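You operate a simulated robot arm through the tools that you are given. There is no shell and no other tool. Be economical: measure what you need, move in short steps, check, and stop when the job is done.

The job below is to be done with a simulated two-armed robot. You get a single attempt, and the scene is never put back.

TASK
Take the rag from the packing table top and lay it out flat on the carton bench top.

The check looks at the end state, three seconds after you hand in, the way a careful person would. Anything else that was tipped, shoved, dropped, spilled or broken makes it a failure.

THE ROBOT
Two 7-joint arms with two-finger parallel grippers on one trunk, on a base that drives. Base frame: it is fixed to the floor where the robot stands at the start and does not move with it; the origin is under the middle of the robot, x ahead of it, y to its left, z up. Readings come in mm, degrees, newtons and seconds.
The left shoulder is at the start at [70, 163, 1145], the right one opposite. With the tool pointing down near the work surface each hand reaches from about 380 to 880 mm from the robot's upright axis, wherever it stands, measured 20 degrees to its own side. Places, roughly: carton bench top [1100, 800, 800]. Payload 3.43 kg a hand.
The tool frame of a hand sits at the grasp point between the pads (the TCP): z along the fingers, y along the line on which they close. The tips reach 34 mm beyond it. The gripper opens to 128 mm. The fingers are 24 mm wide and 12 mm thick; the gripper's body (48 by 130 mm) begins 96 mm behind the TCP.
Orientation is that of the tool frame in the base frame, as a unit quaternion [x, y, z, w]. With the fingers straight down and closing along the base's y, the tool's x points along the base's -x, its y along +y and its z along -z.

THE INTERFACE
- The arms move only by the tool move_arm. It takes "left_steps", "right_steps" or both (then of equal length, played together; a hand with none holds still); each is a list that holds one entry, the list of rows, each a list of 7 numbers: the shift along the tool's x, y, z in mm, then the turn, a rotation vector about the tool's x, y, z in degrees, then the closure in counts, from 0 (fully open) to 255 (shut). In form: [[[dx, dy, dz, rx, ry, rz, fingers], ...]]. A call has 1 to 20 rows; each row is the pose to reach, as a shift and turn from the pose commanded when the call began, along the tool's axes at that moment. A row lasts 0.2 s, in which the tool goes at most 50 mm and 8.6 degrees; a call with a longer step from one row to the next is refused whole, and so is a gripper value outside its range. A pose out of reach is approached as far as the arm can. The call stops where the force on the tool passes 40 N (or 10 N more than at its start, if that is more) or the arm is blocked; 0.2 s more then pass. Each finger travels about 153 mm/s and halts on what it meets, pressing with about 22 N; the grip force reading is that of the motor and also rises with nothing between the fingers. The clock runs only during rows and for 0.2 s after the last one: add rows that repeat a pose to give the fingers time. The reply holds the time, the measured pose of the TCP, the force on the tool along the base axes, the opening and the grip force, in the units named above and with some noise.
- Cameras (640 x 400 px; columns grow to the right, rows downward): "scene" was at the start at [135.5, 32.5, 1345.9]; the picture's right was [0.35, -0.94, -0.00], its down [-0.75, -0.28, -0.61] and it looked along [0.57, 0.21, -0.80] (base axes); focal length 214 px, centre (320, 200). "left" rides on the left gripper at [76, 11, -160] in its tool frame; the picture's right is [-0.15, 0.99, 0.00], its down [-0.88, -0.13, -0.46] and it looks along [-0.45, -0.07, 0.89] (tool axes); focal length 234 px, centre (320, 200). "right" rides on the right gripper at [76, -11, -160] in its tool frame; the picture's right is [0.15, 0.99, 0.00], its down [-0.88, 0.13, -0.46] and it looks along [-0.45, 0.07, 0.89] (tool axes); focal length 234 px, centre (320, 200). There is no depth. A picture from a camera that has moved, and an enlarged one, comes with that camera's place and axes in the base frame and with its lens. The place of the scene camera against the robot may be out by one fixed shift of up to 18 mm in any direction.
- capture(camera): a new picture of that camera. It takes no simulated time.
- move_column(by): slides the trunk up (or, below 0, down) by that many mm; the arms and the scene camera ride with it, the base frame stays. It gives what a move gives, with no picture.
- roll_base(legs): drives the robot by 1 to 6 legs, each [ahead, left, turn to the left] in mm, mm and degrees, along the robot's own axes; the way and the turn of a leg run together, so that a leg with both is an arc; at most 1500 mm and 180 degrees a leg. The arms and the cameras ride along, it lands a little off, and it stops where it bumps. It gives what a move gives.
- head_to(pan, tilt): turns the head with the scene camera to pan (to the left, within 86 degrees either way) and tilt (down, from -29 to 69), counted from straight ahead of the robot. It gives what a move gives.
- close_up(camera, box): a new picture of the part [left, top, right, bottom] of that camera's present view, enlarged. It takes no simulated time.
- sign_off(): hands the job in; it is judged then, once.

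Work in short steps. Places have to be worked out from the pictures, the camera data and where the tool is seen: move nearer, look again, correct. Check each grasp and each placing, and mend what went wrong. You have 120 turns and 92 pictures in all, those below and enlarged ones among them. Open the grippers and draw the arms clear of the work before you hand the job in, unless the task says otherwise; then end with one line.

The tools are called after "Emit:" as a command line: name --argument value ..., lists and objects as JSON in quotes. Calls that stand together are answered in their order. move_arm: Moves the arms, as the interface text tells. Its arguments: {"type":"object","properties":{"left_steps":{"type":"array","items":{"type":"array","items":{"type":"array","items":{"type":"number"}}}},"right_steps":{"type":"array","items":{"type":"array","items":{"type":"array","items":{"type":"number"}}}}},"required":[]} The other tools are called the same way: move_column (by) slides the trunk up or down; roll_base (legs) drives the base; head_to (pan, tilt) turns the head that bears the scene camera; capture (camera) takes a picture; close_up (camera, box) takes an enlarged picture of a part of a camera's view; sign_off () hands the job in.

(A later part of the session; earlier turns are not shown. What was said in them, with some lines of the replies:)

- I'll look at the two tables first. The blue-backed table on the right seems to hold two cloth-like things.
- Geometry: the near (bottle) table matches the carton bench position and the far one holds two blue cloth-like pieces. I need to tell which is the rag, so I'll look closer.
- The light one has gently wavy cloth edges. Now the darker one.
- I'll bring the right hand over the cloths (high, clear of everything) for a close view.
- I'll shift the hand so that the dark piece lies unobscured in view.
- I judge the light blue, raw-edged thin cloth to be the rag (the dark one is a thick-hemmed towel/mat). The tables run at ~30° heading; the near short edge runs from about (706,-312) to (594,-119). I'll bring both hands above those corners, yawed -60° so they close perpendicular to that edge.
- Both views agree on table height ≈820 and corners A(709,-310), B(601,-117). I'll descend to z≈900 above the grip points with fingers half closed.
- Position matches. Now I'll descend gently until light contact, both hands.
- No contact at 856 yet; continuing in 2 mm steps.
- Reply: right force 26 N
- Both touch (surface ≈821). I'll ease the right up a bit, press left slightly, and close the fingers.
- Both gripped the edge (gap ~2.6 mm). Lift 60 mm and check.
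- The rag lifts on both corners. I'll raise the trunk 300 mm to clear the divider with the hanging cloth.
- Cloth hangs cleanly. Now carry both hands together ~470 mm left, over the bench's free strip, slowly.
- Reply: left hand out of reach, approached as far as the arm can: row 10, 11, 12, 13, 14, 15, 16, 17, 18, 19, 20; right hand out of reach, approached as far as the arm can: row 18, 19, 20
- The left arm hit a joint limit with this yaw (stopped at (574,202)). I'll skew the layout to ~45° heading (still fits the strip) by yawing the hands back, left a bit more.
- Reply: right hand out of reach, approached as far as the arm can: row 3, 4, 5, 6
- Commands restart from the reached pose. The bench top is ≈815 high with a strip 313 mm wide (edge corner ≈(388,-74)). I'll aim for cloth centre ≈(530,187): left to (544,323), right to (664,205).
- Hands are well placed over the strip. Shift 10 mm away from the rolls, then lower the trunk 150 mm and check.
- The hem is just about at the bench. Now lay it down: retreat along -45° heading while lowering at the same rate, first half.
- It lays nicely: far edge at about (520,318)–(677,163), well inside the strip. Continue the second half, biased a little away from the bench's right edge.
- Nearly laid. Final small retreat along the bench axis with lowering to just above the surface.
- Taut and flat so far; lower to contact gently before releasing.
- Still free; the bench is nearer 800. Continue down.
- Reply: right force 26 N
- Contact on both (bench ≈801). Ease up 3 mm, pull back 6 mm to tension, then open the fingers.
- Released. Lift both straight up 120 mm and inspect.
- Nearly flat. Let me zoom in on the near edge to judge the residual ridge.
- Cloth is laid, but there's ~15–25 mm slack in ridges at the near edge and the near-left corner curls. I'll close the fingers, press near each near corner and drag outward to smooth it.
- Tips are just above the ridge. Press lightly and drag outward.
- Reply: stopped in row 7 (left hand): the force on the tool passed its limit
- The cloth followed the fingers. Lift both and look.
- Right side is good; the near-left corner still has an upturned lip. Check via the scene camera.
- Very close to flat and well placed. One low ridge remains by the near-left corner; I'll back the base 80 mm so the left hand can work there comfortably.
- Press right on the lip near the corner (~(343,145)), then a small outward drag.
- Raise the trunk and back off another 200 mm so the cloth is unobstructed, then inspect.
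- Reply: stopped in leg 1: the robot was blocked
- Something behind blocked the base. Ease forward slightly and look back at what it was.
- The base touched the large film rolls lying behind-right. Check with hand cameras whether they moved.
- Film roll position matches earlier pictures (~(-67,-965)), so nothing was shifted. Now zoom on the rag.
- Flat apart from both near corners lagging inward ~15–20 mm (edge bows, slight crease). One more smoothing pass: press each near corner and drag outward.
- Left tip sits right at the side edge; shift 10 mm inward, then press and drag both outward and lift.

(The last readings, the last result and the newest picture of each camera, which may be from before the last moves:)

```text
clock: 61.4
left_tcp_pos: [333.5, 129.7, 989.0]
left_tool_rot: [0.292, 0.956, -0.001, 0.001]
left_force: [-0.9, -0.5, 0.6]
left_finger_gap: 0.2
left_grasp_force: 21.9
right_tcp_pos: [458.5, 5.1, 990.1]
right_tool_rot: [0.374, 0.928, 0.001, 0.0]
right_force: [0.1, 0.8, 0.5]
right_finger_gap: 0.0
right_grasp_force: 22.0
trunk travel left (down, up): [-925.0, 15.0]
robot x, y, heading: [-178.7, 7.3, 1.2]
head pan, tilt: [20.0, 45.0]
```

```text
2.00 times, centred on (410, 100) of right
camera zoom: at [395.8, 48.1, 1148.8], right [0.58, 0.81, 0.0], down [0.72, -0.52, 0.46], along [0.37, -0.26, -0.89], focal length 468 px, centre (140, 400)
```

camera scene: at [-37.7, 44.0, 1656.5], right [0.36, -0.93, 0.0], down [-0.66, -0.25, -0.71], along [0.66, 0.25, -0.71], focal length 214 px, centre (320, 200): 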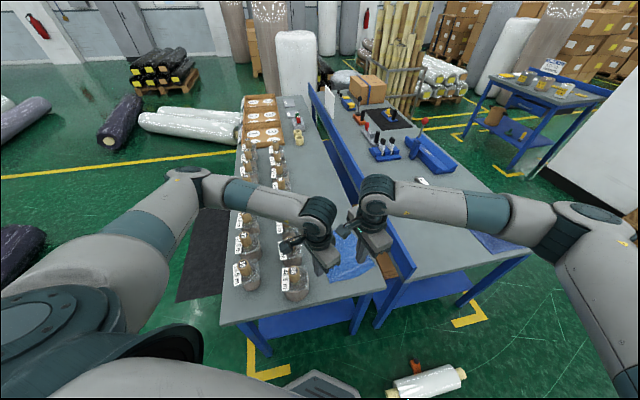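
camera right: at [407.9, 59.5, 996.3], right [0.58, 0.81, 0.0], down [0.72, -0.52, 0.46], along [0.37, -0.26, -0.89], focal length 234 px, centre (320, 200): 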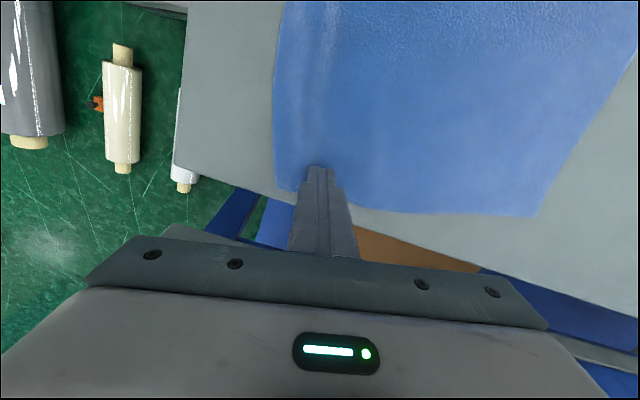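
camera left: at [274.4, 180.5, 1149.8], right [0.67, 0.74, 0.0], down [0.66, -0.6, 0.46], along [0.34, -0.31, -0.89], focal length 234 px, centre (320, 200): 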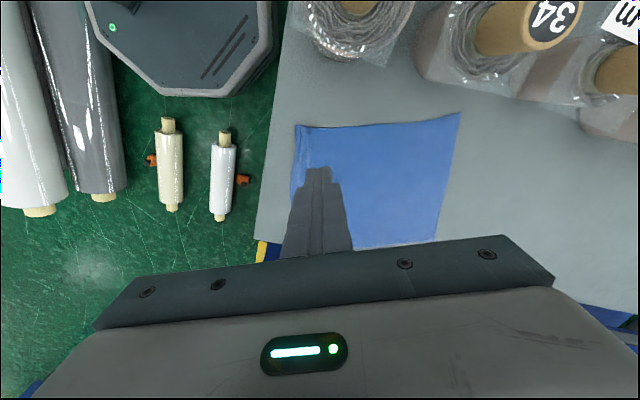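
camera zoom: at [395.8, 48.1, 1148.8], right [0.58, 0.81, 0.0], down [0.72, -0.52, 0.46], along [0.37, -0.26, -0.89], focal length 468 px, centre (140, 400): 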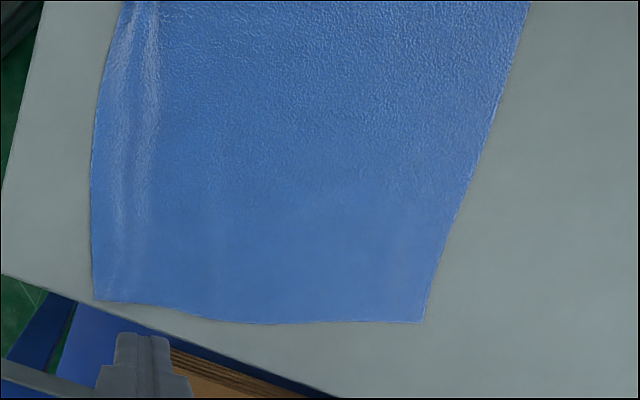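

The rag now lies flat and fully on the bench. Open the grippers, lift and retract the arms clear.

Emit:
move_arm --right_steps '[[[0, 0, -40, 0, 0, 0, 200], [0, 0, -80, 0, 0, 0, 100], [0, 0, -120, 0, 0, 0, 0], [37, -26, -130, 0, 0, 0, 0], [70, -55, -130, 0, 0, 0, 0], [90, -95, -130, 0, 0, 0, 0], [90, -130, -130, 0, 0, 0, 0], [70, -170, -130, 0, 0, 0, 0], [40, -205, -130, 0, 0, 0, 0], [5, -240, -130, 0, 0, 0, 0]]]' --left_steps '[[[0, 0, -40, 0, 0, 0, 200], [0, 0, -80, 0, 0, 0, 100], [0, 0, -120, 0, 0, 0, 0], [22, -14, -130, 0, 0, 0, 0], [44, -27, -130, 0, 0, 0, 0], [66, -40, -130, 0, 0, 0, 0], [88, -54, -130, 0, 0, 0, 0], [88, -54, -130, 0, 0, 0, 0], [88, -54, -130, 0, 0, 0, 0], [88, -54, -130, 0, 0, 0, 0]]]'

Emit:
head_to --pan 15 --tilt 50

Emit:
capture --camera "scene"

Emit:
capture --camera "left"

```text
clock: 63.6
left_tcp_pos: [228.8, 133.3, 1119.5]
left_tool_rot: [0.291, 0.957, 0.001, 0.002]
left_force: [-0.4, -0.2, 1.0]
left_finger_gap: 128.1
left_grasp_force: 0.1
right_tcp_pos: [284.8, -166.3, 1118.3]
right_tool_rot: [0.374, 0.927, 0.002, 0.001]
right_force: [-0.1, -0.5, 0.0]
right_finger_gap: 128.0
right_grasp_force: 0.0
trunk travel left (down, up): [-925.0, 15.0]
robot x, y, heading: [-177.8, 7.4, 1.1]
head pan, tilt: [20.0, 45.0]
```

```text
clock: 64.2
left_tcp_pos: [230.7, 133.5, 1119.8]
left_tool_rot: [0.292, 0.957, 0.001, 0.002]
left_force: [1.9, 0.0, -0.4]
left_finger_gap: 127.9
left_grasp_force: 0.1
right_tcp_pos: [287.2, -163.6, 1116.9]
right_tool_rot: [0.374, 0.928, 0.0, 0.0]
right_force: [-0.4, 0.6, 0.2]
right_finger_gap: 128.1
right_grasp_force: 0.1
trunk travel left (down, up): [-925.0, 15.0]
robot x, y, heading: [-179.6, 6.7, 1.2]
head pan, tilt: [15.0, 50.0]
```

```text
20 pictures are left
camera scene: at [-40.1, 35.0, 1649.7], right [0.28, -0.96, 0.0], down [-0.74, -0.21, -0.64], along [0.62, 0.18, -0.77], focal length 214 px, centre (320, 200)
```

scene: 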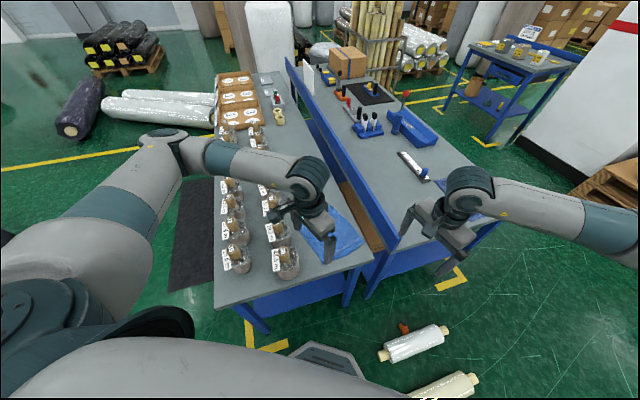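

```text
19 pictures are left
camera left: at [172.1, 185.8, 1280.2], right [0.67, 0.74, 0.0], down [0.66, -0.6, 0.46], along [0.34, -0.31, -0.89], focal length 234 px, centre (320, 200)
```

left: 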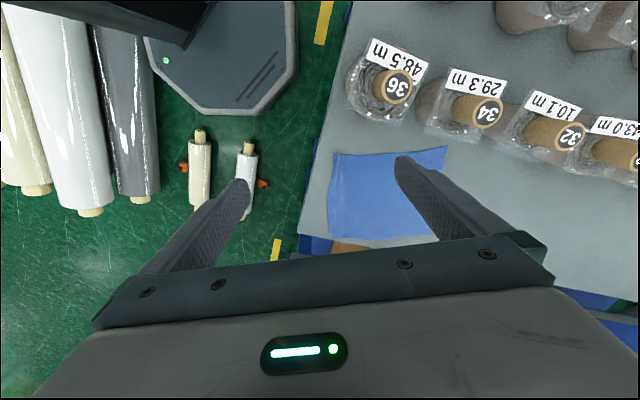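

The rag lies flat on the carton bench, the wrapped rolls and other items stand as before, and both arms are open and clear. Handing in.

Emit:
sign_off

```text
The job is handed in.
```

The rag lies flat on the carton bench top, about 8 mm inside its right edge; I took the plain light-blue cloth as the rag and left the dark hemmed one. While reversing, the base bumped the film rolls behind it, and pictures show no movement.
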